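You operate a simulated robot arm through the tools that you are given. There is no shell and no other tool.

The job below is to be done with a simulated two-armed robot. You get a single attempt, and the scene is never put back.

## Task
Vent the vacuum box and move its stub to the carousel's green cell.
Fine: vent knob to VENT, lock paddle up, lid open; brake at tight before you seat it.
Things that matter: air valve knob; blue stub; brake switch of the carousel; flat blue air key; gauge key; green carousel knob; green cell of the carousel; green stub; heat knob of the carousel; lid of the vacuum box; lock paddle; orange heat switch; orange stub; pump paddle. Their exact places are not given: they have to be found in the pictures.

Only the result counts: the job must be done as asked and must still hold three seconds after the hand-in. Knocking over, shifting, dropping, spilling or breaking anything else fails it. Lids that push on must go on centred and level and be pressed home; caps that screw on are set level and turned clockwise until they are tight.

## Robot
Two 7-joint arms with two-finger parallel grippers on one trunk, on a base that drives. Base frame: it is fixed to the floor where the robot stands at the start and does not move with it; the origin is under the middle of the robot, x ahead of it, y to its left, z up. Readings come in m, rad, newtons and seconds.
The left shoulder is at the start at [0.07, 0.134, 1.101], the right one opposite. With the tool pointing down near the work surface each hand reaches from about 0.18 to 0.64 m from the robot's upright axis, wherever it stands, measured 20 degrees to its own side. Places, roughly: air valve knob [2.6, -2.1, 0.8]; blue stub [2.25, -2, 0.75]; brake switch of the carousel [2.7, -1.9, 0.8]; flat blue air key [2.5, -2.1, 0.8]; gauge key [2.5, -2.2, 0.8]; green carousel knob [2.4, -2.1, 0.8]; green cell of the carousel [2.4, -2, 0.8]; green stub [2.25, -2, 0.75]; heat knob of the carousel [2.7, -1.8, 0.8]; lid of the vacuum box [2.2, -2, 0.8]; lock paddle [2.2, -2, 0.8]; orange heat switch [2.5, -2.2, 0.8]; orange stub [2.5, -2, 0.75]; pump paddle [2.2, -2.1, 0.8]; start key of the purple box [2.5, -1.7, 0.8]; teal stub [2.5, -2, 0.75]; vent knob [2.2, -2.1, 0.8]. Payload 1.57 kg a hand.
The TCP of each hand is the grasp point between the finger pads, 0.03 m short of the fingertips. In the tool frame z runs along the fingers and y along their closing line. The gripper opens to 0.08 m. The fingers are 0.017 m wide and 0.012 m thick; the gripper's body (0.04 by 0.082 m) begins 0.08 m behind the TCP.
Orientation is that of the tool frame in the base frame, as a unit quaternion [x, y, z, w]. With the fingers straight down and closing along the base's y, the tool's x points along the base's -x, its y along +y and its z along -z.

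## Interface
- The arms move only by the tool nudge_tool. It takes "left_moves", "right_moves" or both (then of equal length, played together; a hand with none holds still); each is a list of rows, each a list of 7 numbers: the shift along the tool's x, y, z in cm, then the turn, a rotation vector about the tool's x, y, z in rad, then the finger opening in cm, from 0 to 8. In form: [[dx, dy, dz, wx, wy, wz, grip], ...]. A call has 1 to 20 rows; each row shifts and turns the commanded pose from where the row before left it, along the tool's axes as they then stand. Each row takes 0.2 s and may step no farther than 0.05 m and 0.15 rad from the row before; otherwise, or with a gripper value out of range, the whole call is refused. A pose out of reach is approached as far as the arm can. The call stops where the force on the tool passes 40 N (or 10 N more than at its start, if that is more) or the arm is blocked; 0.2 s more then pass. Each finger travels about 0.153 m/s and halts on what it meets, pressing with about 38 N; the grip force reading is that of the motor and also rises with nothing between the fingers. The clock runs only during rows and for 0.2 s after the last one: add rows that do not move to give the fingers time. It gives the time, the measured TCP pose, the force on the tool (base axes), the opening and the grip force at its end, in the units of the frame above (readings bear some noise), with the torque about the TCP (base axes, N m) and any sound that the robot's microphone picked up.
- Cameras (640 x 400 px; columns grow to the right, rows downward): "scene" is now at [0.1379, 0.0146, 1.3323]; the picture's right is [0.17, -0.98, 0.00], its down [-0.55, -0.10, -0.83] and it looks along [0.82, 0.14, -0.56] (base axes); focal length 272 px, centre (320, 200). "left" rides on the left gripper at [0.072, 0.007, -0.122] in its tool frame; the picture's right is [-0.09, 1.00, 0.00], its down [-0.84, -0.08, -0.54] and it looks along [-0.54, -0.05, 0.84] (tool axes); focal length 238 px, centre (320, 200). "right" rides on the right gripper at [0.072, -0.007, -0.122] in its tool frame; the picture's right is [0.09, 1.00, 0.00], its down [-0.84, 0.08, -0.54] and it looks along [-0.54, 0.05, 0.84] (tool axes); focal length 238 px, centre (320, 200).
- capture(camera): a new picture of that camera. The clock stands still meanwhile.
- slide_trunk(by): slides the trunk up (or, below 0, down) by that many m; the arms and the scene camera ride with it, the base frame stays. It gives what a move gives, with no picture.
- base_move(legs): drives the robot by 1 to 6 legs, each [ahead, left, turn to the left] in m, m and rad, along the robot's own axes; the way and the turn of a leg run together, so that a leg with both is an arc; at most 1.5 m and 3.142 rad a leg. The arms and the cameras ride along, it lands a little off, and it stops where it bumps. It gives what a move gives.
- turn_head(pan, tilt): turns the head with the scene camera to pan (to the left, within 1.501 rad either way) and tilt (down, from -0.506 to 1.204), counted from straight ahead of the robot. It gives what a move gives.
- point_at(camera, pixels): there is no depth. For up to 12 entries [column, row, z] of the newest picture of that camera ("zoom" is the newest enlarged one), the place [x, y] in the base frame at which the ray of that pixel passes the height z, good to about 0.003 m. The clock stands still meanwhile.
- zoom(camera, box): a new picture of the part [left, top, right, bottom] of that camera's present view, enlarged. The clock stands still meanwhile.
- hand_in(): hands the job in; it is judged then, once.

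Open the grippers and draw the arms clear of the work before you hand the job in, unless the task says otherwise.

The tools are called after ">>>" as name(argument=value, ...) on one line, values as JSON. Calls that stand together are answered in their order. nudge_tool: Moves the arms, as the interface text tells. Its arguments: {"type":"object","properties":{"left_moves":{"type":"array"},"right_moves":{"type":"array"}},"required":[]} The other tools are called the same way: slide_trunk (by) slides the trunk up or down; base_move (legs) drives the base; turn_head (pan, tilt) turns the head that bears the scene camera; capture (camera) takes a picture; point_at (camera, pixels) gives the place at which the rays of pixels pass given heights; zoom (camera, box) takes an enlarged picture of a part of a camera's view; hand_in () hands the job in.

At the start:

```text
t: 0.0
left_ee_pos: [0.4167, 0.1897, 1.0047]
left_tcp_rot: [-0.001, 1.0, 0.0, 0.0]
left_contact_force: [0.6, -0.5, -0.1]
left_ft_torque: [0.0, -0.01, 0.0]
left_opening: 0.0802
left_grip_force: 0.0
right_ee_pos: [0.4346, -0.1783, 0.9824]
right_tcp_rot: [0.0, 1.0, 0.0, 0.0]
right_contact_force: [-0.3, 0.5, 0.5]
right_ft_torque: [0.01, 0.03, -0.04]
right_opening: 0.0802
right_grip_force: 0.1
trunk travel left (down, up): [-0.675, 0.265]
robot x, y, heading: [-0.0021, -0.0026, 0.002]
head pan, tilt: [0.176, 0.595]
```

scene: 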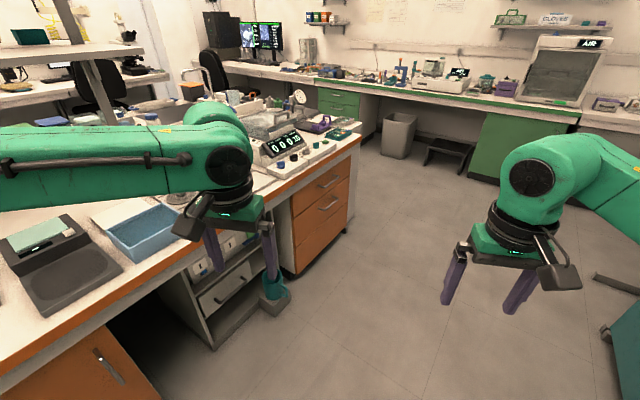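
right: 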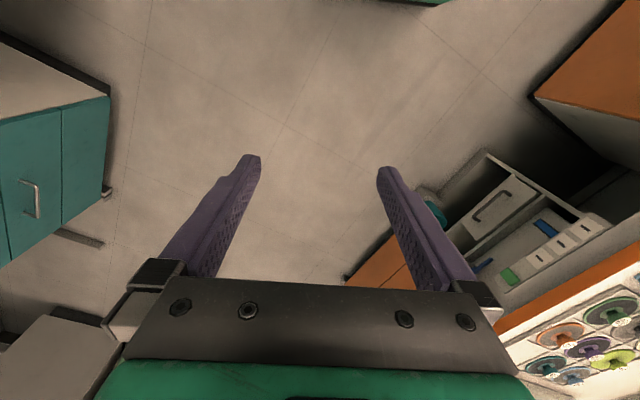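
left: 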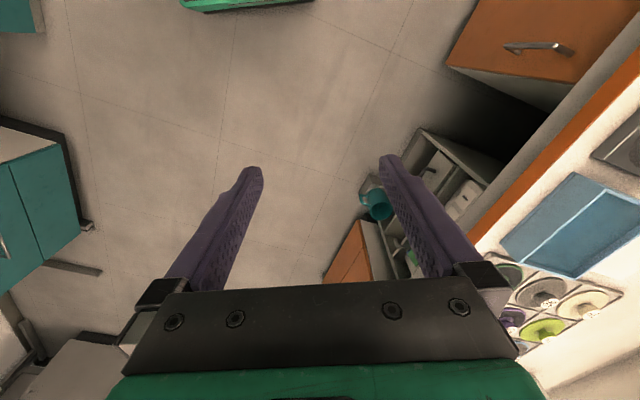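

The scene picture shows benches to the left and far ahead, while the work lies at about [2.4, -2.0]. I turn the head to the right to look that way.

>>> turn_head(pan=-0.7, tilt=0.4)

>>> capture(camera="scene")

```text
t: 1.2
left_ee_pos: [0.4172, 0.1892, 1.0055]
left_tcp_rot: [-0.001, 1.0, 0.0, -0.001]
left_contact_force: [0.2, 0.0, 0.2]
left_ft_torque: [0.0, -0.01, 0.0]
left_opening: 0.0798
left_grip_force: 0.0
right_ee_pos: [0.4344, -0.177, 0.9839]
right_tcp_rot: [-0.001, 1.0, 0.0, -0.001]
right_contact_force: [-0.4, 0.8, 0.1]
right_ft_torque: [0.0, 0.01, -0.02]
right_opening: 0.0797
right_grip_force: 0.1
trunk travel left (down, up): [-0.675, 0.265]
robot x, y, heading: [-0.0027, 0.0008, -0.0]
head pan, tilt: [-0.7, 0.4]
```

```text
taken
```

scene: 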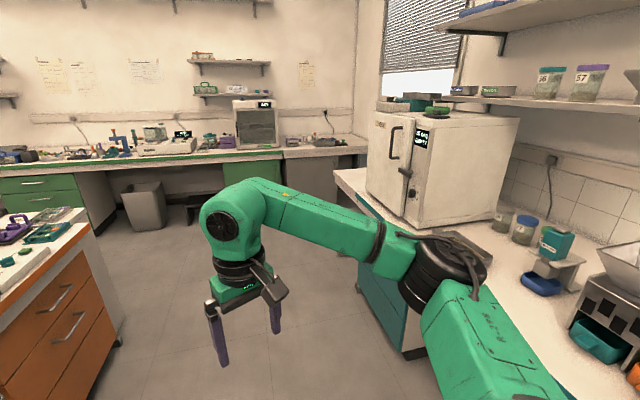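

The picture at pan -0.7 shows a back bench and a right-hand bench with an oven; the rough place should appear near (325,136). I check with point_at at bench height which pixels match, and zoom in.

>>> point_at(camera="scene", pixels=[[320, 150, 0.75], [336, 172, 0.75], [285, 158, 0.75], [200, 160, 0.75], [360, 146, 0.75], [300, 140, 0.75], [20, 165, 0.75], [400, 230, 0.75]])

>>> zoom(camera="scene", box=[220, 90, 400, 200])

```text
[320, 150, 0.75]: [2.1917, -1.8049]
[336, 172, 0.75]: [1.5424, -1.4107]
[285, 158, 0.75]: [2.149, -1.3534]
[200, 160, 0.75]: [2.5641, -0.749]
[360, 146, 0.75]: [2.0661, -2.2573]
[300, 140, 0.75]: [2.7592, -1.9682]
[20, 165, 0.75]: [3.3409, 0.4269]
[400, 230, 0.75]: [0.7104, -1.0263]
```

```text
3.56 times, centred on (310, 145) of scene
```

zoom: 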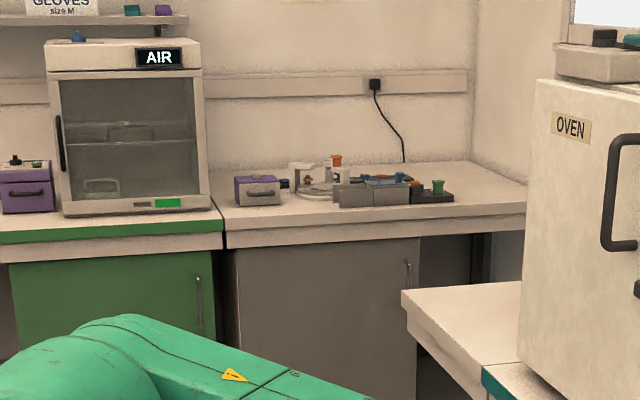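

The station (purple box, white carousel, gray vacuum box, green knob) sits on the gray-cabinet bench around scene (324,148), and the bench runs obliquely to my frame. I look around for the corridor edges before driving.

>>> turn_head(pan=-0.6, tilt=0.75)

>>> capture(camera="scene")

>>> turn_head(pan=-1.4, tilt=0.75)

>>> capture(camera="scene")

```text
t: 2.0
left_ee_pos: [0.4171, 0.1893, 1.0062]
left_tcp_rot: [-0.001, 1.0, 0.0, -0.001]
left_contact_force: [-0.5, -0.3, 0.4]
left_ft_torque: [0.0, -0.01, 0.02]
left_opening: 0.0797
left_grip_force: 0.0
right_ee_pos: [0.4347, -0.179, 0.9841]
right_tcp_rot: [0.0, 1.0, 0.0, 0.0]
right_contact_force: [0.1, -0.6, 0.4]
right_ft_torque: [0.0, 0.0, 0.02]
right_opening: 0.08
right_grip_force: 0.1
trunk travel left (down, up): [-0.675, 0.265]
robot x, y, heading: [-0.001, 0.0003, -0.0]
head pan, tilt: [-0.6, 0.75]
```

```text
taken
```

scene: 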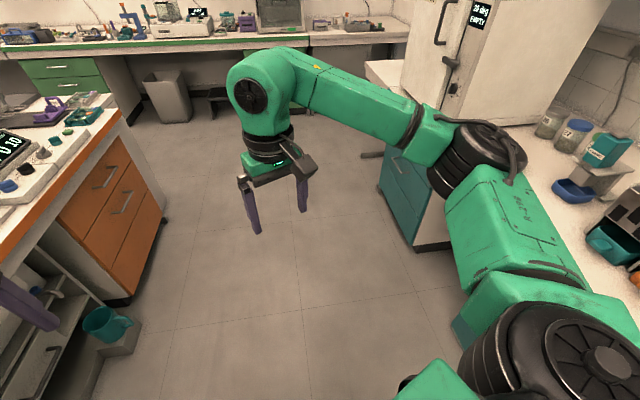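

```text
t: 3.1
left_ee_pos: [0.4195, 0.1895, 1.0055]
left_tcp_rot: [-0.002, 1.0, 0.0, 0.0]
left_contact_force: [0.3, -0.4, 0.4]
left_ft_torque: [0.01, 0.06, 0.04]
left_opening: 0.0798
left_grip_force: 0.0
right_ee_pos: [0.4348, -0.1784, 0.9843]
right_tcp_rot: [0.0, 1.0, 0.0, -0.001]
right_contact_force: [-0.3, 0.4, 0.7]
right_ft_torque: [0.02, 0.01, 0.02]
right_opening: 0.0799
right_grip_force: 0.1
trunk travel left (down, up): [-0.675, 0.265]
robot x, y, heading: [0.003, 0.0001, 0.001]
head pan, tilt: [-1.4, 0.75]
```

```text
taken
```

scene: 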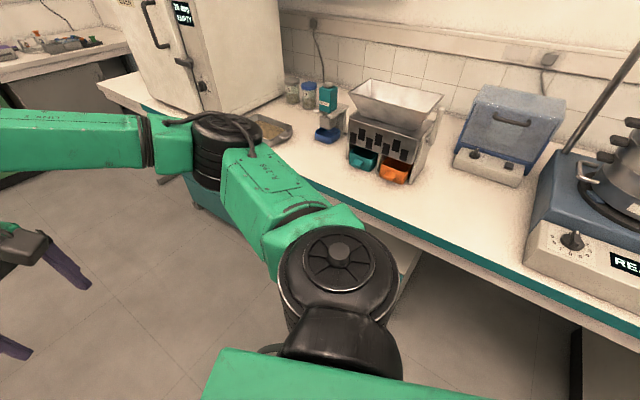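

The right bench's front edge runs from about (150,108) to (560,300) in this view. I measure this edge at bench height so as to know the clearance.

>>> point_at(camera="scene", pixels=[[105, 88, 0.75], [150, 112, 0.75], [420, 232, 0.75], [560, 302, 0.75], [105, 88, 0.85], [420, 232, 0.85], [560, 302, 0.85]])

>>> turn_head(pan=0.3, tilt=0.75)

>>> capture(camera="scene")

```text
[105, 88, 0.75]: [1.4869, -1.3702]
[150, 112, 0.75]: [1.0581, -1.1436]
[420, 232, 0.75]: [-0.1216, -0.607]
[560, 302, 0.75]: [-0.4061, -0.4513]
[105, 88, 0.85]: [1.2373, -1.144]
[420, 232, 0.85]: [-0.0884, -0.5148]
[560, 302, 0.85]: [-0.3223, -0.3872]
```

```text
t: 4.9
left_ee_pos: [0.4181, 0.1888, 1.0055]
left_tcp_rot: [-0.001, 1.0, 0.001, 0.0]
left_contact_force: [-0.4, -0.3, 0.3]
left_ft_torque: [-0.01, -0.01, -0.01]
left_opening: 0.0799
left_grip_force: 0.1
right_ee_pos: [0.4344, -0.1781, 0.9848]
right_tcp_rot: [0.0, 1.0, 0.0, 0.0]
right_contact_force: [0.5, -0.3, 0.5]
right_ft_torque: [0.02, 0.0, -0.02]
right_opening: 0.08
right_grip_force: 0.0
trunk travel left (down, up): [-0.675, 0.265]
robot x, y, heading: [-0.0002, 0.0009, 0.005]
head pan, tilt: [0.3, 0.75]
```

```text
taken
```

scene: 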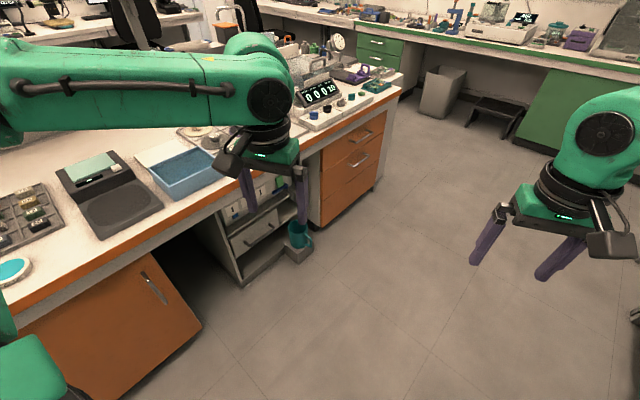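

The island edge runs from about (60,290) to (400,92) in this picture, with a drawer box and teal cup at (295,240). I measure these to know the left limit of the corridor.

>>> point_at(camera="scene", pixels=[[402, 90, 0.75], [300, 154, 0.75], [60, 290, 0.75], [402, 90, 0.85], [300, 154, 0.85], [60, 290, 0.85], [300, 262, 0.0], [245, 287, 0.0]])

```text
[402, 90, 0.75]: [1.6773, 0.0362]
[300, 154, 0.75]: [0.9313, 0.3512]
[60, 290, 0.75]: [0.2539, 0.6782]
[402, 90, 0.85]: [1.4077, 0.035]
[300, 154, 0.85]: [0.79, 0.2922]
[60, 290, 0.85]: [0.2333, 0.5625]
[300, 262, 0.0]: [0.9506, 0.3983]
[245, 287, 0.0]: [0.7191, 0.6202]
```

The corridor is about 1.3 m wide and its axis heads about -0.45 rad. I turn right onto it and drive 1.3 m ahead, then look again.

>>> base_move(legs=[[0, 0, -0.45], [1.3, 0, 0]])

>>> turn_head(pan=-0.5, tilt=0.5)

>>> capture(camera="scene")

```text
t: 12.7
left_ee_pos: [1.6165, -0.5719, 1.0064]
left_tcp_rot: [0.222, 0.975, -0.001, 0.0]
left_contact_force: [-0.2, 0.0, 0.1]
left_ft_torque: [0.02, 0.0, 0.02]
left_opening: 0.0798
left_grip_force: 0.0
right_ee_pos: [1.472, -0.9102, 0.9837]
right_tcp_rot: [0.223, 0.975, 0.0, 0.0]
right_contact_force: [-0.4, -0.4, -0.1]
right_ft_torque: [0.0, 0.02, 0.02]
right_opening: 0.08
right_grip_force: 0.1
trunk travel left (down, up): [-0.675, 0.265]
robot x, y, heading: [1.1577, -0.5634, -0.453]
head pan, tilt: [0.3, 0.75]
```

```text
t: 13.8
left_ee_pos: [1.6166, -0.5708, 1.0062]
left_tcp_rot: [0.223, 0.975, 0.0, 0.001]
left_contact_force: [0.7, 0.6, -0.3]
left_ft_torque: [0.03, -0.01, 0.0]
left_opening: 0.0799
left_grip_force: 0.1
right_ee_pos: [1.4715, -0.9108, 0.9843]
right_tcp_rot: [0.224, 0.975, 0.0, 0.0]
right_contact_force: [0.1, -0.1, 0.2]
right_ft_torque: [0.0, 0.03, -0.03]
right_opening: 0.0801
right_grip_force: 0.1
trunk travel left (down, up): [-0.675, 0.265]
robot x, y, heading: [1.16, -0.5622, -0.452]
head pan, tilt: [-0.499, 0.499]
```

```text
taken
```

scene: 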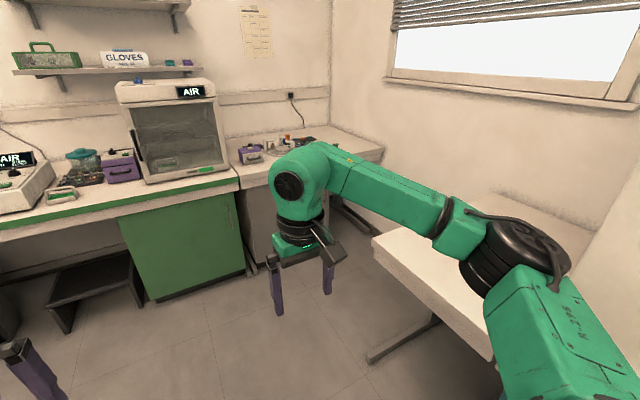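

The arm hides the station; the right bench ends in a table corner at (373,243), and the back bench's front edge shows at (238,188). I measure these at table height.

>>> point_at(camera="scene", pixels=[[373, 243, 0.73], [490, 355, 0.73], [400, 228, 0.73], [240, 188, 0.73], [383, 160, 0.73], [10, 240, 0.73], [120, 214, 0.73], [370, 360, 0.0]])

>>> zoom(camera="scene", box=[220, 110, 420, 260])

```text
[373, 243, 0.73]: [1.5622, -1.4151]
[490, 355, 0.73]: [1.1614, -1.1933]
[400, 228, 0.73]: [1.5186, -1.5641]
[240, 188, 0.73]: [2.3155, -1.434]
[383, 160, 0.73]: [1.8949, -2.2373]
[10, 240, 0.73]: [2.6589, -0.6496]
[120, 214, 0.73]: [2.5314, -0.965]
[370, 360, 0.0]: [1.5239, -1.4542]
```

```text
2.67 times, centred on (320, 185) of scene
```

zoom: 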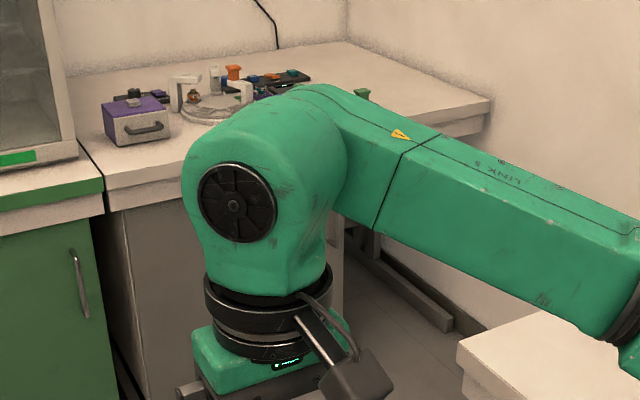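

The gap between the table end and the back bench is about 0.68 m wide, so I need to know my base's size. I look steeply down ahead of the robot to see the base's outline.

>>> turn_head(pan=0.0, tilt=1.2)

>>> capture(camera="scene")

>>> turn_head(pan=-1.0, tilt=1.2)

>>> capture(camera="scene")

```text
t: 14.8
left_ee_pos: [1.6177, -0.5711, 1.0056]
left_tcp_rot: [0.223, 0.975, 0.0, 0.0]
left_contact_force: [0.6, 0.5, -0.2]
left_ft_torque: [0.0, 0.04, 0.04]
left_opening: 0.0797
left_grip_force: 0.0
right_ee_pos: [1.4714, -0.9103, 0.9835]
right_tcp_rot: [0.224, 0.975, 0.001, 0.0]
right_contact_force: [-0.2, 0.8, 0.6]
right_ft_torque: [-0.02, 0.01, 0.04]
right_opening: 0.0798
right_grip_force: 0.1
trunk travel left (down, up): [-0.675, 0.265]
robot x, y, heading: [1.1598, -0.5604, -0.452]
head pan, tilt: [0.0, 1.201]
```

```text
taken
```

scene: 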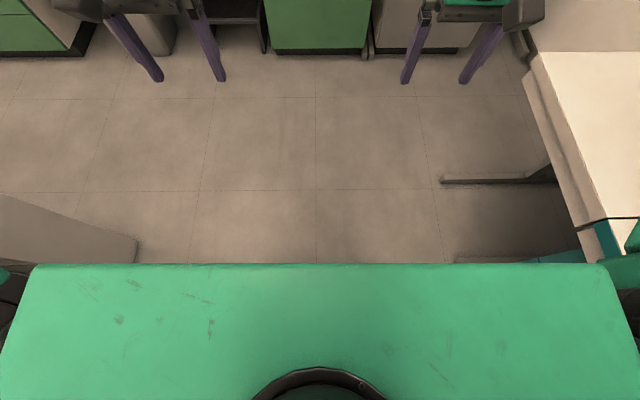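

```text
t: 16.1
left_ee_pos: [1.6178, -0.5724, 1.0049]
left_tcp_rot: [0.223, 0.975, 0.0, 0.001]
left_contact_force: [-0.1, 0.5, 0.8]
left_ft_torque: [0.0, -0.03, 0.0]
left_opening: 0.08
left_grip_force: 0.1
right_ee_pos: [1.4726, -0.9102, 0.9847]
right_tcp_rot: [0.223, 0.975, 0.0, 0.0]
right_contact_force: [-0.3, -0.6, 0.5]
right_ft_torque: [-0.01, 0.0, 0.0]
right_opening: 0.0802
right_grip_force: 0.1
trunk travel left (down, up): [-0.675, 0.265]
robot x, y, heading: [1.1589, -0.5609, -0.448]
head pan, tilt: [-1.0, 1.201]
```

```text
taken
```

scene: 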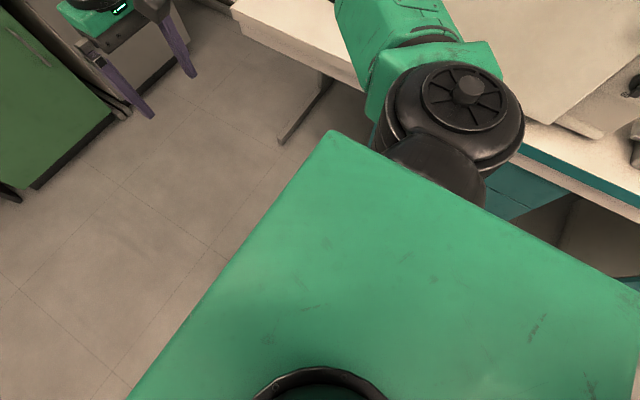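

Only the torso is visible (front edge about 0.2 m ahead of the axis), the floor ahead is free. I drive 0.75 m further along the corridor and look right.

>>> base_move(legs=[[0.75, 0, 0]])

>>> turn_head(pan=-0.9, tilt=0.6)

>>> capture(camera="scene")

```text
t: 20.2
left_ee_pos: [2.2924, -0.9005, 1.007]
left_tcp_rot: [0.224, 0.975, -0.001, 0.0]
left_contact_force: [0.3, -0.2, -0.2]
left_ft_torque: [0.02, 0.01, 0.02]
left_opening: 0.0799
left_grip_force: 0.1
right_ee_pos: [2.1475, -1.2382, 0.9856]
right_tcp_rot: [0.225, 0.974, 0.0, 0.0]
right_contact_force: [-0.2, 0.0, 0.0]
right_ft_torque: [-0.01, -0.02, -0.01]
right_opening: 0.0804
right_grip_force: 0.1
trunk travel left (down, up): [-0.675, 0.265]
robot x, y, heading: [1.8331, -0.8891, -0.446]
head pan, tilt: [-1.0, 1.201]
```

```text
t: 21.2
left_ee_pos: [2.2935, -0.9007, 1.0061]
left_tcp_rot: [0.225, 0.974, 0.0, 0.0]
left_contact_force: [-0.8, -0.3, -0.5]
left_ft_torque: [0.0, 0.01, 0.02]
left_opening: 0.08
left_grip_force: 0.1
right_ee_pos: [2.147, -1.2386, 0.9843]
right_tcp_rot: [0.225, 0.974, 0.0, 0.0]
right_contact_force: [0.7, -0.1, 0.0]
right_ft_torque: [0.01, 0.03, -0.01]
right_opening: 0.08
right_grip_force: 0.0
trunk travel left (down, up): [-0.675, 0.265]
robot x, y, heading: [1.8346, -0.8901, -0.452]
head pan, tilt: [-0.901, 0.6]
```

```text
taken
```

scene: 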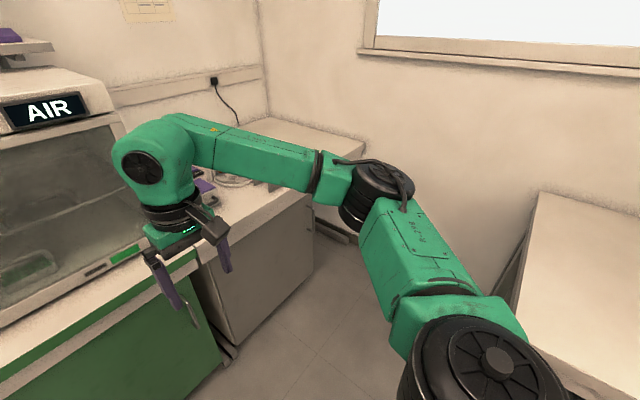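

The gray cabinet stands at (235,355)-(313,272) on the floor, and the table end at (540,195)-(515,300). I measure the gap.

>>> point_at(camera="scene", pixels=[[237, 355, 0.0], [313, 272, 0.0], [340, 235, 0.0], [540, 195, 0.73], [516, 300, 0.73], [366, 150, 0.73], [200, 265, 0.73], [312, 195, 0.73]])

```text
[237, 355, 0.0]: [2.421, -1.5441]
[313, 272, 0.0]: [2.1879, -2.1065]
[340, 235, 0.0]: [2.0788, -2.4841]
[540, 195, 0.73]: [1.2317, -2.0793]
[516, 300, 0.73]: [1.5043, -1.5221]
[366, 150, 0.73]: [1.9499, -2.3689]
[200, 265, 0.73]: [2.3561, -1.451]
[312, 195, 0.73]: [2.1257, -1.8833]
```

The gap is about 0.73 m wide (n from 2.02 to 2.75). I draw both hands back 15 cm (tool +x points back toward the robot) so they clear the hood as I drive into the gap.

>>> nudge_tool(left_moves=[[3, 0, 0, 0, 0, 0, 8], [3, 0, 0, 0, 0, 0, 8], [3, 0, 0, 0, 0, 0, 8], [3, 0, 0, 0, 0, 0, 8], [3, 0, 0, 0, 0, 0, 8]], right_moves=[[3, 0, 0, 0, 0, 0, 8], [3, 0, 0, 0, 0, 0, 8], [3, 0, 0, 0, 0, 0, 8], [3, 0, 0, 0, 0, 0, 8], [3, 0, 0, 0, 0, 0, 8]])

>>> capture(camera="scene")

```text
t: 22.4
left_ee_pos: [2.1757, -0.8459, 1.0097]
left_tcp_rot: [0.224, 0.975, 0.0, 0.001]
left_contact_force: [0.6, -0.1, 0.0]
left_ft_torque: [0.03, 0.04, 0.01]
left_opening: 0.08
left_grip_force: 0.0
left hand out of reach, approached as far as the arm can: row 5
right_ee_pos: [2.0103, -1.1743, 0.9834]
right_tcp_rot: [0.225, 0.974, 0.001, 0.002]
right_contact_force: [-1.3, -0.5, -0.3]
right_ft_torque: [0.0, -0.04, 0.01]
right_opening: 0.08
right_grip_force: 0.1
trunk travel left (down, up): [-0.675, 0.265]
robot x, y, heading: [1.8332, -0.8858, -0.451]
head pan, tilt: [-0.901, 0.6]
```

```text
taken
```

scene: 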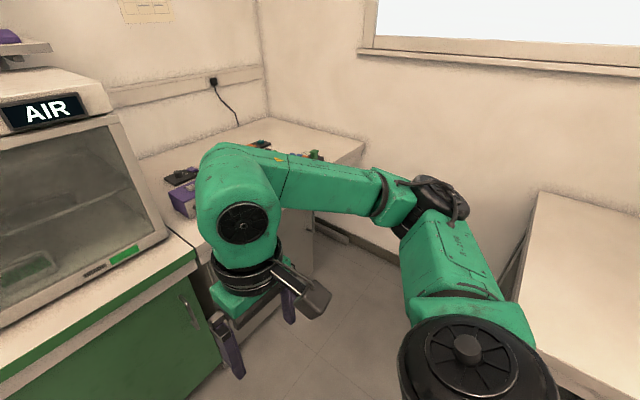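

Both hands are back at about 0.3 m ahead of the axis. I drive 0.33 m ahead to mid-gap and then 0.4 m to the right, and look.

>>> base_move(legs=[[0.33, 0, 0], [0, -0.4, 0]])

>>> turn_head(pan=-0.4, tilt=0.8)

>>> capture(camera="scene")

```text
t: 26.7
left_ee_pos: [2.2988, -1.3544, 1.0091]
left_tcp_rot: [0.225, 0.974, -0.001, 0.0]
left_contact_force: [0.3, -0.5, 0.3]
left_ft_torque: [0.0, 0.02, 0.01]
left_opening: 0.08
left_grip_force: 0.1
right_ee_pos: [2.132, -1.6805, 0.9832]
right_tcp_rot: [0.225, 0.974, 0.0, 0.0]
right_contact_force: [0.1, -0.4, -1.2]
right_ft_torque: [-0.02, 0.02, 0.02]
right_opening: 0.0799
right_grip_force: 0.0
trunk travel left (down, up): [-0.675, 0.265]
robot x, y, heading: [1.9544, -1.3976, -0.456]
head pan, tilt: [-0.901, 0.6]
```

```text
t: 27.6
left_ee_pos: [2.2995, -1.3545, 1.01]
left_tcp_rot: [0.225, 0.974, -0.001, 0.0]
left_contact_force: [0.2, 0.5, -0.4]
left_ft_torque: [0.01, -0.01, -0.01]
left_opening: 0.0799
left_grip_force: 0.1
right_ee_pos: [2.1313, -1.6815, 0.9835]
right_tcp_rot: [0.226, 0.974, 0.0, 0.001]
right_contact_force: [0.0, -0.5, -0.7]
right_ft_torque: [0.0, 0.0, -0.01]
right_opening: 0.0801
right_grip_force: 0.1
trunk travel left (down, up): [-0.675, 0.265]
robot x, y, heading: [1.9551, -1.3934, -0.452]
head pan, tilt: [-0.4, 0.799]
```

```text
taken
```

scene: 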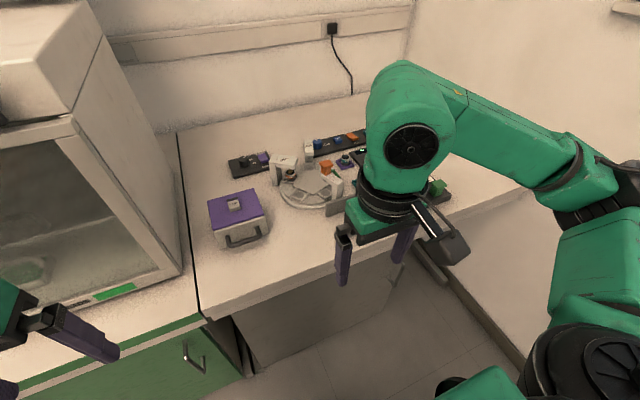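

I see the purple box at (238,215), the carousel at (315,185) and key strips at the back (335,145); the vacuum box is behind the right hand. I move 0.3 m further right and look again.

>>> base_move(legs=[[0, -0.3, 0]])

>>> turn_head(pan=0.0, tilt=0.8)

>>> capture(camera="scene")

```text
t: 29.6
left_ee_pos: [2.1701, -1.6219, 1.0093]
left_tcp_rot: [0.223, 0.975, 0.0, 0.0]
left_contact_force: [0.1, 0.5, 0.3]
left_ft_torque: [-0.01, 0.0, -0.01]
left_opening: 0.08
left_grip_force: 0.1
right_ee_pos: [2.0038, -1.9482, 0.9835]
right_tcp_rot: [0.225, 0.974, 0.0, 0.001]
right_contact_force: [0.1, 0.4, 0.1]
right_ft_torque: [0.01, 0.02, 0.01]
right_opening: 0.0798
right_grip_force: 0.0
trunk travel left (down, up): [-0.675, 0.265]
robot x, y, heading: [1.8257, -1.6658, -0.449]
head pan, tilt: [-0.4, 0.799]
```

```text
t: 30.5
left_ee_pos: [2.1691, -1.621, 1.0092]
left_tcp_rot: [0.223, 0.975, 0.0, 0.0]
left_contact_force: [0.8, 0.6, -0.6]
left_ft_torque: [0.01, -0.01, -0.03]
left_opening: 0.0801
left_grip_force: 0.0
right_ee_pos: [2.0031, -1.9486, 0.9841]
right_tcp_rot: [0.223, 0.975, 0.0, 0.0]
right_contact_force: [-0.1, 1.3, -0.4]
right_ft_torque: [-0.03, 0.02, -0.03]
right_opening: 0.0802
right_grip_force: 0.1
trunk travel left (down, up): [-0.675, 0.265]
robot x, y, heading: [1.8236, -1.6632, -0.457]
head pan, tilt: [0.0, 0.799]
```

```text
taken
```

scene: 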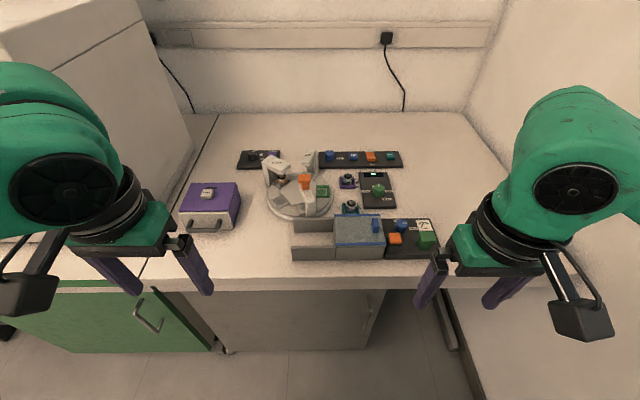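

Now the whole station is in view: carousel at (300,190), vacuum box at (350,240), panel with an orange and a green paddle at (410,235), key strips at (360,160). I zoom in on the station.

>>> zoom(camera="scene", box=[220, 130, 460, 280])

>>> zoom(camera="scene", box=[320, 190, 450, 271])

>>> zoom(camera="scene", box=[225, 140, 355, 221])

>>> zoom(camera="scene", box=[310, 140, 420, 209])

```text
2.67 times, centred on (340, 205) of scene
```

zoom: 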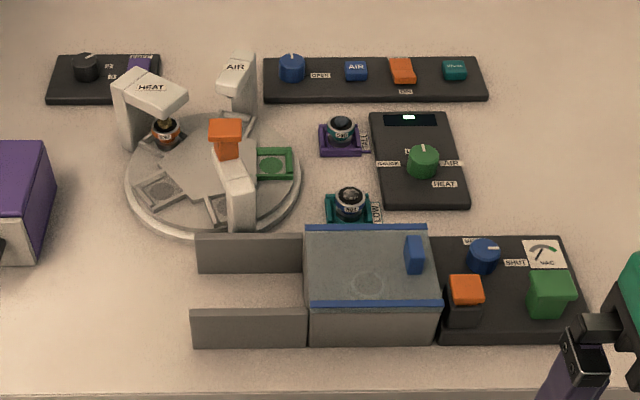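

```text
4.92 times, centred on (385, 230) of scene
```

zoom: 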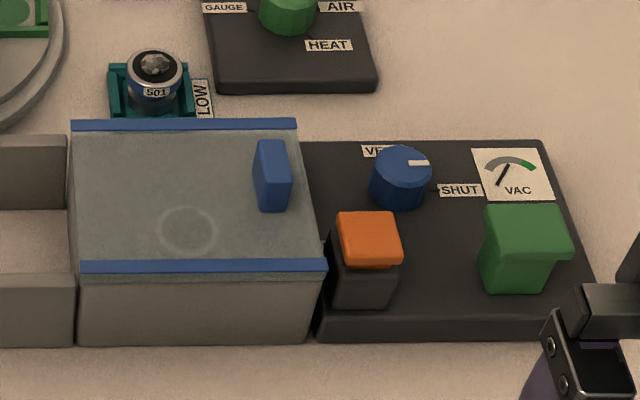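

```text
4.92 times, centred on (290, 180) of scene
```

zoom: 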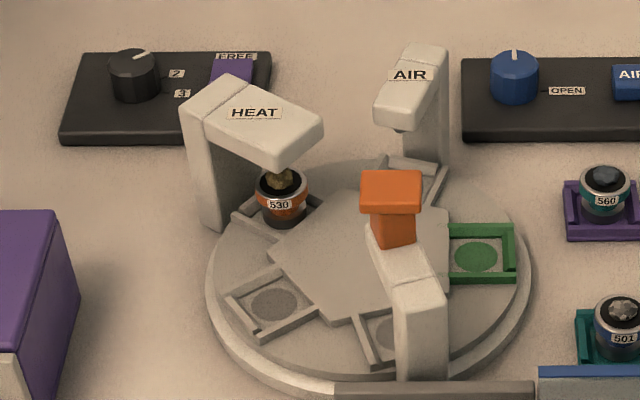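

```text
5.80 times, centred on (365, 174) of scene
```

zoom: 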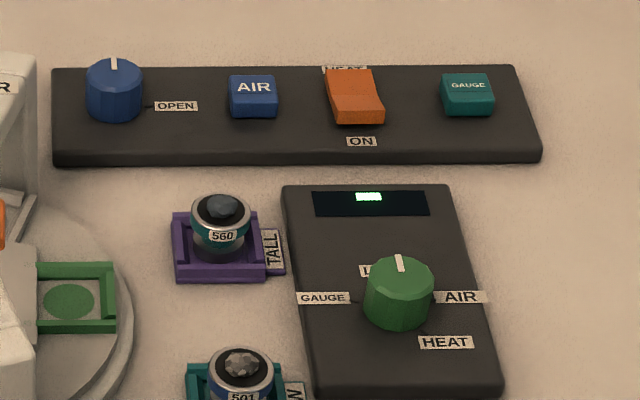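

The zooms show: vent knob (blue, pointing at SHUT), orange and green paddles, lid with a blue tab, green cell on the right of the carousel, and the purple brake switch partly hidden behind the HEAT arch with "FREE" on its far side. I measure the main items at about their heights.

>>> zoom(camera="scene", box=[220, 130, 460, 280])

>>> point_at(camera="zoom", pixels=[[485, 255, 0.8], [466, 290, 0.8], [550, 295, 0.8], [415, 253, 0.8], [367, 283, 0.8], [274, 165, 0.76], [212, 180, 0.75], [140, 62, 0.77], [85, 68, 0.79], [340, 392, 0.73], [10, 392, 0.73]])

```text
2.67 times, centred on (340, 205) of scene
```

zoom: 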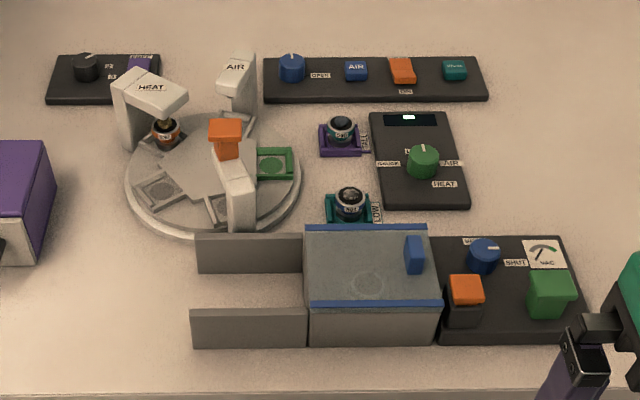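

```text
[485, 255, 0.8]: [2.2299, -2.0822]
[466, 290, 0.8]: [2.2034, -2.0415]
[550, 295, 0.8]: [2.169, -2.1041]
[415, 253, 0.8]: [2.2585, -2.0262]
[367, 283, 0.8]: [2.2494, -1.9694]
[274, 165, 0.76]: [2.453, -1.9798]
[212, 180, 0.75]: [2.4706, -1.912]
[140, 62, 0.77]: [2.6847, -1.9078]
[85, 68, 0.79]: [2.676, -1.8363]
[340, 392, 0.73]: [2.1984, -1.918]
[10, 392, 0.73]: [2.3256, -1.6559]
```

In robot terms the bench edge is 0.45 m ahead, the vent knob 0.55 m ahead, the green cell 0.70 m and the brake 0.88 m ahead, so I must stand closer. I drive ahead 0.13 m.

>>> base_move(legs=[[0.13, 0, 0]])

```text
t: 31.8
left_ee_pos: [2.2857, -1.6776, 1.0098]
left_tcp_rot: [0.223, 0.975, 0.0, 0.001]
left_contact_force: [1.0, 1.1, -0.1]
left_ft_torque: [-0.02, 0.01, 0.01]
left_opening: 0.08
left_grip_force: 0.1
right_ee_pos: [2.119, -2.0052, 0.9831]
right_tcp_rot: [0.224, 0.975, 0.0, 0.001]
right_contact_force: [0.5, -0.5, 0.3]
right_ft_torque: [0.0, 0.02, -0.01]
right_opening: 0.0802
right_grip_force: 0.0
trunk travel left (down, up): [-0.675, 0.265]
robot x, y, heading: [1.9445, -1.7197, -0.449]
head pan, tilt: [0.0, 0.799]
```

That went freely. Now I look with the scene camera tilted further down and with both wrist cameras.

>>> turn_head(pan=0.0, tilt=0.9)

>>> capture(camera="scene")

>>> capture(camera="right")

>>> capture(camera="left")

```text
t: 32.5
left_ee_pos: [2.2872, -1.6791, 1.0095]
left_tcp_rot: [0.224, 0.975, 0.0, 0.0]
left_contact_force: [-0.7, -0.2, -0.2]
left_ft_torque: [-0.02, -0.04, -0.02]
left_opening: 0.0799
left_grip_force: 0.1
right_ee_pos: [2.1208, -2.0062, 0.9824]
right_tcp_rot: [0.225, 0.974, 0.0, 0.0]
right_contact_force: [0.5, -0.6, 0.0]
right_ft_torque: [0.01, -0.01, -0.01]
right_opening: 0.0799
right_grip_force: 0.1
trunk travel left (down, up): [-0.675, 0.265]
robot x, y, heading: [1.94, -1.7179, -0.45]
head pan, tilt: [0.0, 0.901]
```

```text
taken
```

scene: 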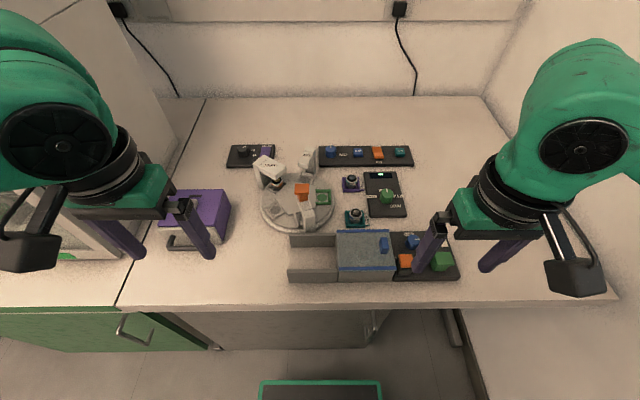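

```text
taken
```

right: 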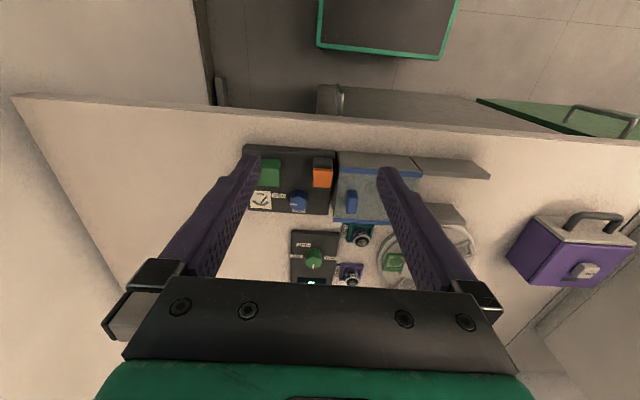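

```text
taken
```

left: 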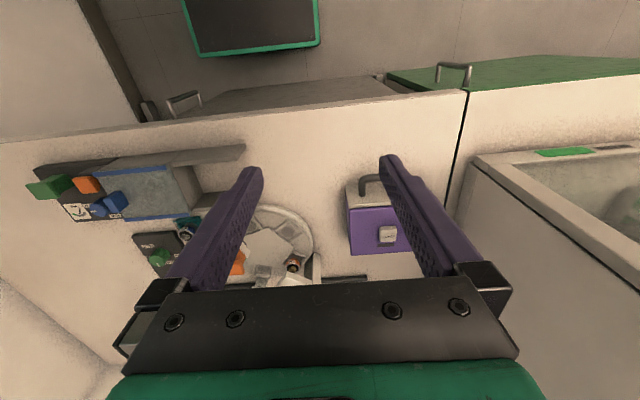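

The base's front edge shows at (320,381) in the scene, the cabinet bottom near (310,350). I measure how far it is from the cabinet, and the station points again in this view.

>>> point_at(camera="scene", pixels=[[320, 381, 0.0], [320, 381, 0.2], [320, 381, 0.4], [300, 350, 0.0], [300, 350, 0.1], [320, 305, 0.73], [363, 247, 0.8], [322, 197, 0.76], [267, 150, 0.77]])

>>> zoom(camera="scene", box=[220, 130, 460, 280])

>>> zoom(camera="scene", box=[220, 135, 330, 204])

>>> zoom(camera="right", box=[230, 130, 430, 290])

```text
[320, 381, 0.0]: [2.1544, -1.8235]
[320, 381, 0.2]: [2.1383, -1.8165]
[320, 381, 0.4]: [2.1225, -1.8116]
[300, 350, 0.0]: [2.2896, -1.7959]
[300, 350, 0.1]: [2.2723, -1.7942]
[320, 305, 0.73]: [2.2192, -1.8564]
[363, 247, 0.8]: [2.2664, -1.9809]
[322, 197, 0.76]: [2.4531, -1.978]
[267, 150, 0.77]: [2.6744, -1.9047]
```

```text
2.67 times, centred on (340, 205) of scene
```

zoom: 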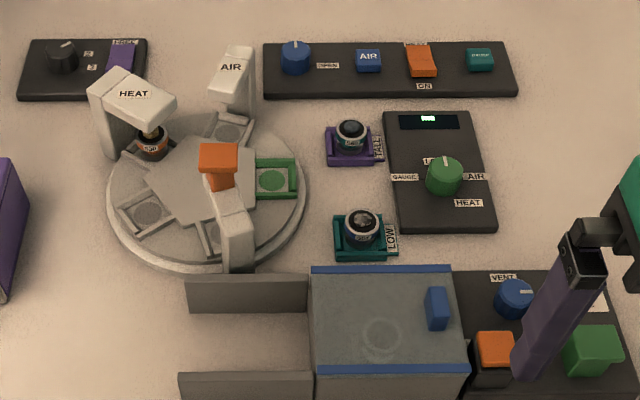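

```text
5.80 times, centred on (275, 170) of scene
```

zoom: 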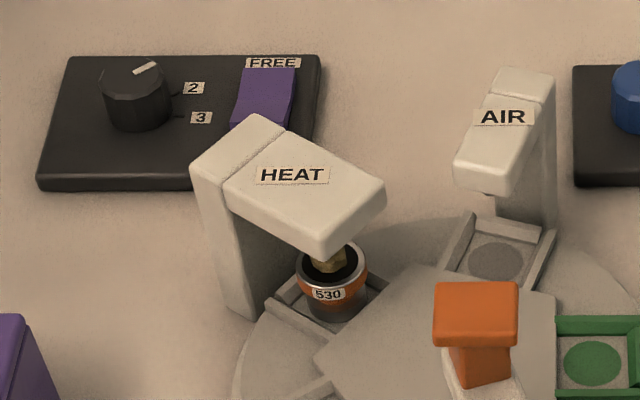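

```text
2.50 times, centred on (330, 210) of right
```

zoom: 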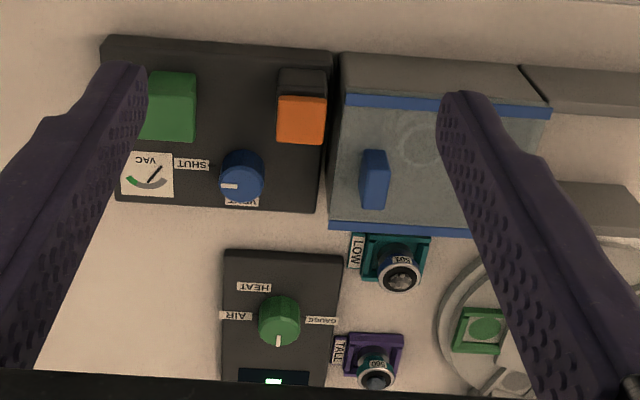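

The base front has about 0.1 m left to the cabinet; all reads consistent. I now move the left hand 20 cm ahead (tool -x) at its present height to see the brake switch close up with its wrist camera.

>>> nudge_tool(left_moves=[[-5, 0, 0, 0, 0, 0, 8], [-5, 0, 0, 0, 0, 0, 8], [-5, 0, 0, 0, 0, 0, 8], [-5, 0, 0, 0, 0, 0, 8]])

>>> capture(camera="left")

```text
t: 33.5
left_ee_pos: [2.4709, -1.768, 1.0086]
left_tcp_rot: [0.224, 0.975, 0.001, -0.001]
left_contact_force: [1.0, 0.3, 0.0]
left_ft_torque: [0.01, 0.06, -0.01]
left_opening: 0.0799
left_grip_force: 0.1
right_ee_pos: [2.1215, -2.0066, 0.9825]
right_tcp_rot: [0.224, 0.975, 0.0, -0.001]
right_contact_force: [1.2, -0.2, 0.1]
right_ft_torque: [0.02, 0.03, 0.0]
right_opening: 0.0801
right_grip_force: 0.1
trunk travel left (down, up): [-0.675, 0.265]
robot x, y, heading: [1.9407, -1.7224, -0.449]
head pan, tilt: [0.0, 0.901]
```

```text
taken
```

left: 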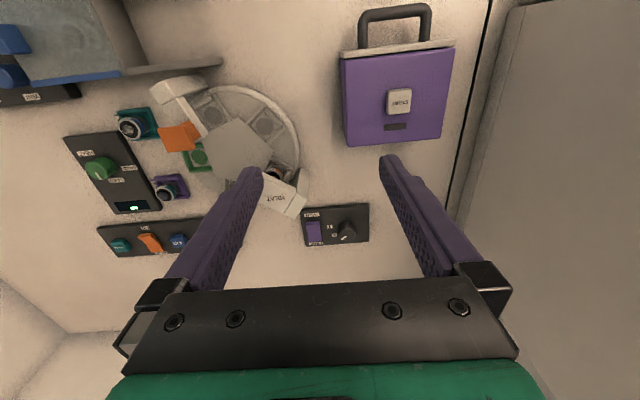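

The brake panel shows at (335,225) in the left camera picture (image down = away from me). I zoom in on it.

>>> zoom(camera="left", box=[280, 185, 390, 255])

>>> zoom(camera="left", box=[60, 60, 320, 265])

```text
5.71 times, centred on (335, 220) of left
```

zoom: 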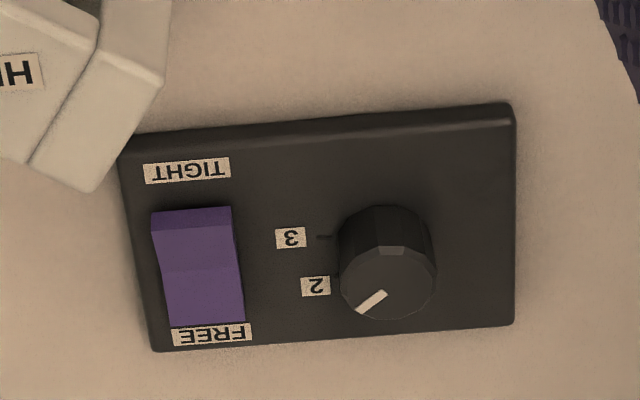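

```text
1.95 times, centred on (190, 162) of left
```

zoom: 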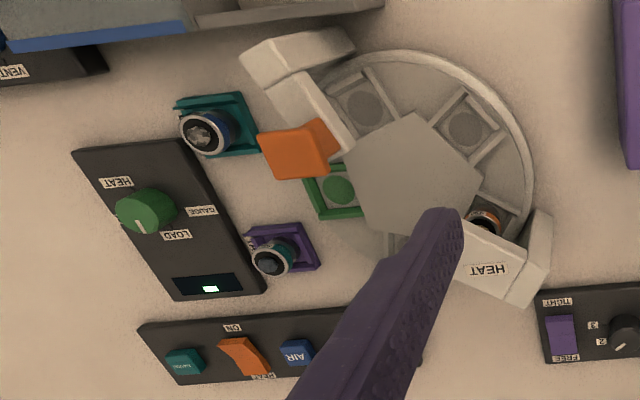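

The rocker's TIGHT end is the near one (towards me) and it now stands pressed at FREE, so I must press the near end down. To reach it I first drive ahead another 0.06 m, still short of the cabinet.

>>> base_move(legs=[[0.06, 0, 0]])

>>> capture(camera="scene")

>>> capture(camera="left")

```text
t: 34.4
left_ee_pos: [2.519, -1.7916, 1.011]
left_tcp_rot: [0.224, 0.975, 0.0, 0.001]
left_contact_force: [-0.5, 0.3, 0.1]
left_ft_torque: [-0.01, -0.01, 0.03]
left_opening: 0.0799
left_grip_force: 0.1
right_ee_pos: [2.1718, -2.0316, 0.9836]
right_tcp_rot: [0.225, 0.974, 0.0, 0.001]
right_contact_force: [-0.6, 0.2, 0.2]
right_ft_torque: [0.03, 0.01, 0.0]
right_opening: 0.0801
right_grip_force: 0.0
trunk travel left (down, up): [-0.675, 0.265]
robot x, y, heading: [1.9976, -1.7466, -0.454]
head pan, tilt: [0.0, 0.901]
```

```text
taken
```

scene: 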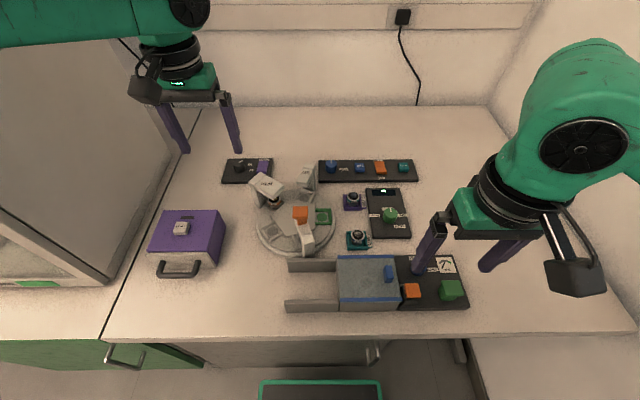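

```text
taken
```

left: 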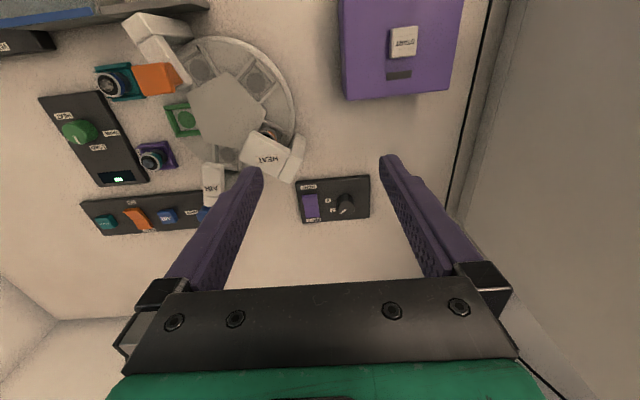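

I zoom both cameras onto the brake panel to find its height and place by matching points.

>>> zoom(camera="scene", box=[215, 145, 295, 195])

>>> point_at(camera="zoom", pixels=[[80, 105, 0.73], [80, 105, 0.77], [461, 105, 0.73], [461, 105, 0.77], [52, 295, 0.73], [52, 295, 0.77]])

>>> zoom(camera="left", box=[280, 160, 390, 230])

```text
8.00 times, centred on (255, 170) of scene
```

zoom: 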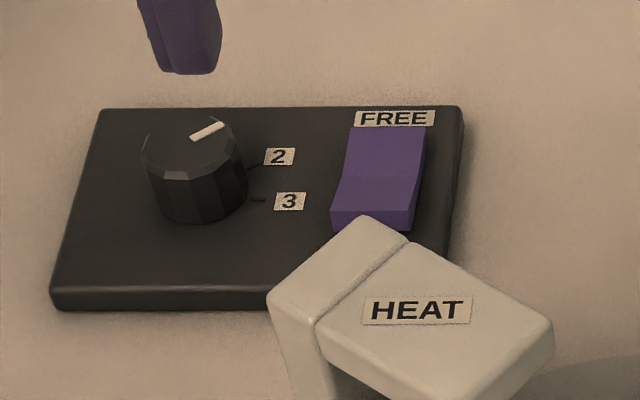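

```text
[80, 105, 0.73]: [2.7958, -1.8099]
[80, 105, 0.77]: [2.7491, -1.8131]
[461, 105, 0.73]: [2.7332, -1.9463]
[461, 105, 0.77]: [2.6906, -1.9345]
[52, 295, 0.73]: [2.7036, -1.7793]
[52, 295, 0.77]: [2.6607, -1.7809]
```

```text
5.71 times, centred on (335, 195) of left
```

zoom: 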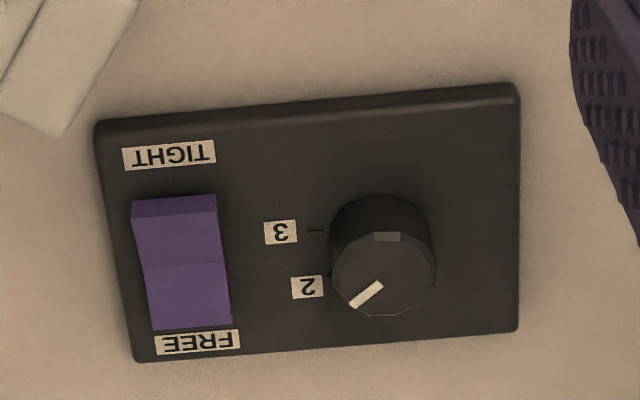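

I match the FREE label (scene zoom (394,118), left zoom (198,342)) and the panel's far-left corner in both views at several heights.

>>> point_at(camera="zoom", pixels=[[198, 342, 0.74], [198, 342, 0.76], [198, 342, 0.78], [517, 330, 0.74], [517, 330, 0.76], [517, 330, 0.78], [174, 200, 0.76], [174, 200, 0.78], [169, 155, 0.76], [190, 325, 0.78]])

>>> zoom(camera="scene", box=[215, 145, 295, 195])

>>> point_at(camera="zoom", pixels=[[394, 118, 0.74], [394, 118, 0.76], [394, 118, 0.78], [103, 108, 0.74], [103, 108, 0.76], [103, 108, 0.78], [370, 215, 0.76], [370, 215, 0.78], [390, 130, 0.78]])

```text
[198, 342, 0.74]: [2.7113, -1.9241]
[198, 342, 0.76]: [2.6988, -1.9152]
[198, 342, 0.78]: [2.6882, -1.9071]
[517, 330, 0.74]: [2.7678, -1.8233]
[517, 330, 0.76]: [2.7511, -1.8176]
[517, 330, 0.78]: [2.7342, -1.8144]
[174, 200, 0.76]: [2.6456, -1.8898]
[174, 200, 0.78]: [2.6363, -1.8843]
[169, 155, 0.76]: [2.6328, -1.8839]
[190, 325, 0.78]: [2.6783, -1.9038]
```

```text
8.00 times, centred on (255, 170) of scene
```

zoom: 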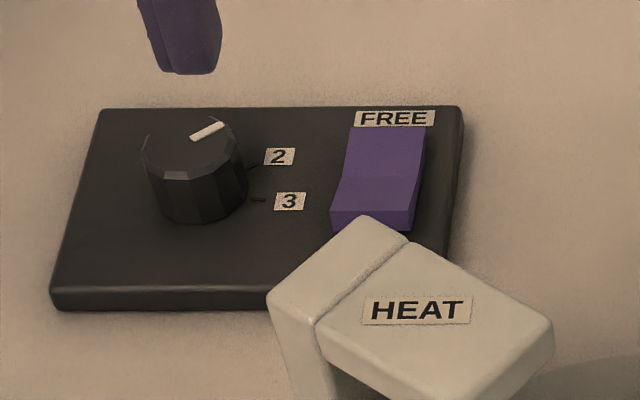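

```text
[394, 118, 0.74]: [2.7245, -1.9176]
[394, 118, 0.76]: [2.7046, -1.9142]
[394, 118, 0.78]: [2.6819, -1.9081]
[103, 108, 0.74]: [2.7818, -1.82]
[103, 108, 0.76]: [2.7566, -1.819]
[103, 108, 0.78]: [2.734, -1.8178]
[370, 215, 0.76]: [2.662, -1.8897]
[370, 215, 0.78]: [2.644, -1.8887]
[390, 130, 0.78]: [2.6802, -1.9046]
```

The panel top is at about z 0.77 and the rocker's near edge is at about (2.637,-1.887), z 0.79. Now I find the HEAT arch's height and corner (scene zoom (362,216), left zoom (62,137)) so that the hand clears it.

>>> point_at(camera="zoom", pixels=[[362, 216, 0.8], [362, 216, 0.82], [362, 216, 0.84], [362, 216, 0.86], [268, 300, 0.84], [550, 330, 0.84], [408, 240, 0.84], [340, 207, 0.79], [413, 212, 0.79]])

>>> zoom(camera="left", box=[240, 120, 350, 190])

```text
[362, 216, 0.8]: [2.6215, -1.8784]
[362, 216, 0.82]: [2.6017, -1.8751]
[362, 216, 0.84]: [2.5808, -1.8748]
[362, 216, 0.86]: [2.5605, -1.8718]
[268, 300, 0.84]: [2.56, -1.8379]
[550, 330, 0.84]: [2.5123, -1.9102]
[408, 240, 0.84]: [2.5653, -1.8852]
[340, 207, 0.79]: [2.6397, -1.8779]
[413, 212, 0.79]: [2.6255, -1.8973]
```

```text
5.71 times, centred on (295, 155) of left
```

zoom: 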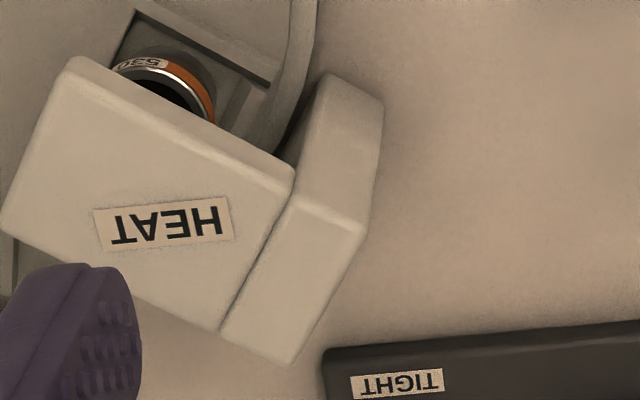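

>>> point_at(camera="zoom", pixels=[[290, 363, 0.8], [290, 363, 0.82], [290, 363, 0.84], [290, 363, 0.86], [367, 228, 0.84], [367, 228, 0.86], [220, 328, 0.84], [295, 190, 0.84], [5, 225, 0.84], [397, 384, 0.77]])

```text
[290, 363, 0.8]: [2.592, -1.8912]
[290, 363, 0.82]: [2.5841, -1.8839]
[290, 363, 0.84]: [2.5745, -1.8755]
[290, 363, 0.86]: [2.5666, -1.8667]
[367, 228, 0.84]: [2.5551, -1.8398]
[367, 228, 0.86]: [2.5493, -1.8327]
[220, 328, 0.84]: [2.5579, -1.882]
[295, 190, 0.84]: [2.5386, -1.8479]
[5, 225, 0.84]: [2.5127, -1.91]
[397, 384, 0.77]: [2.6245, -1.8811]
```

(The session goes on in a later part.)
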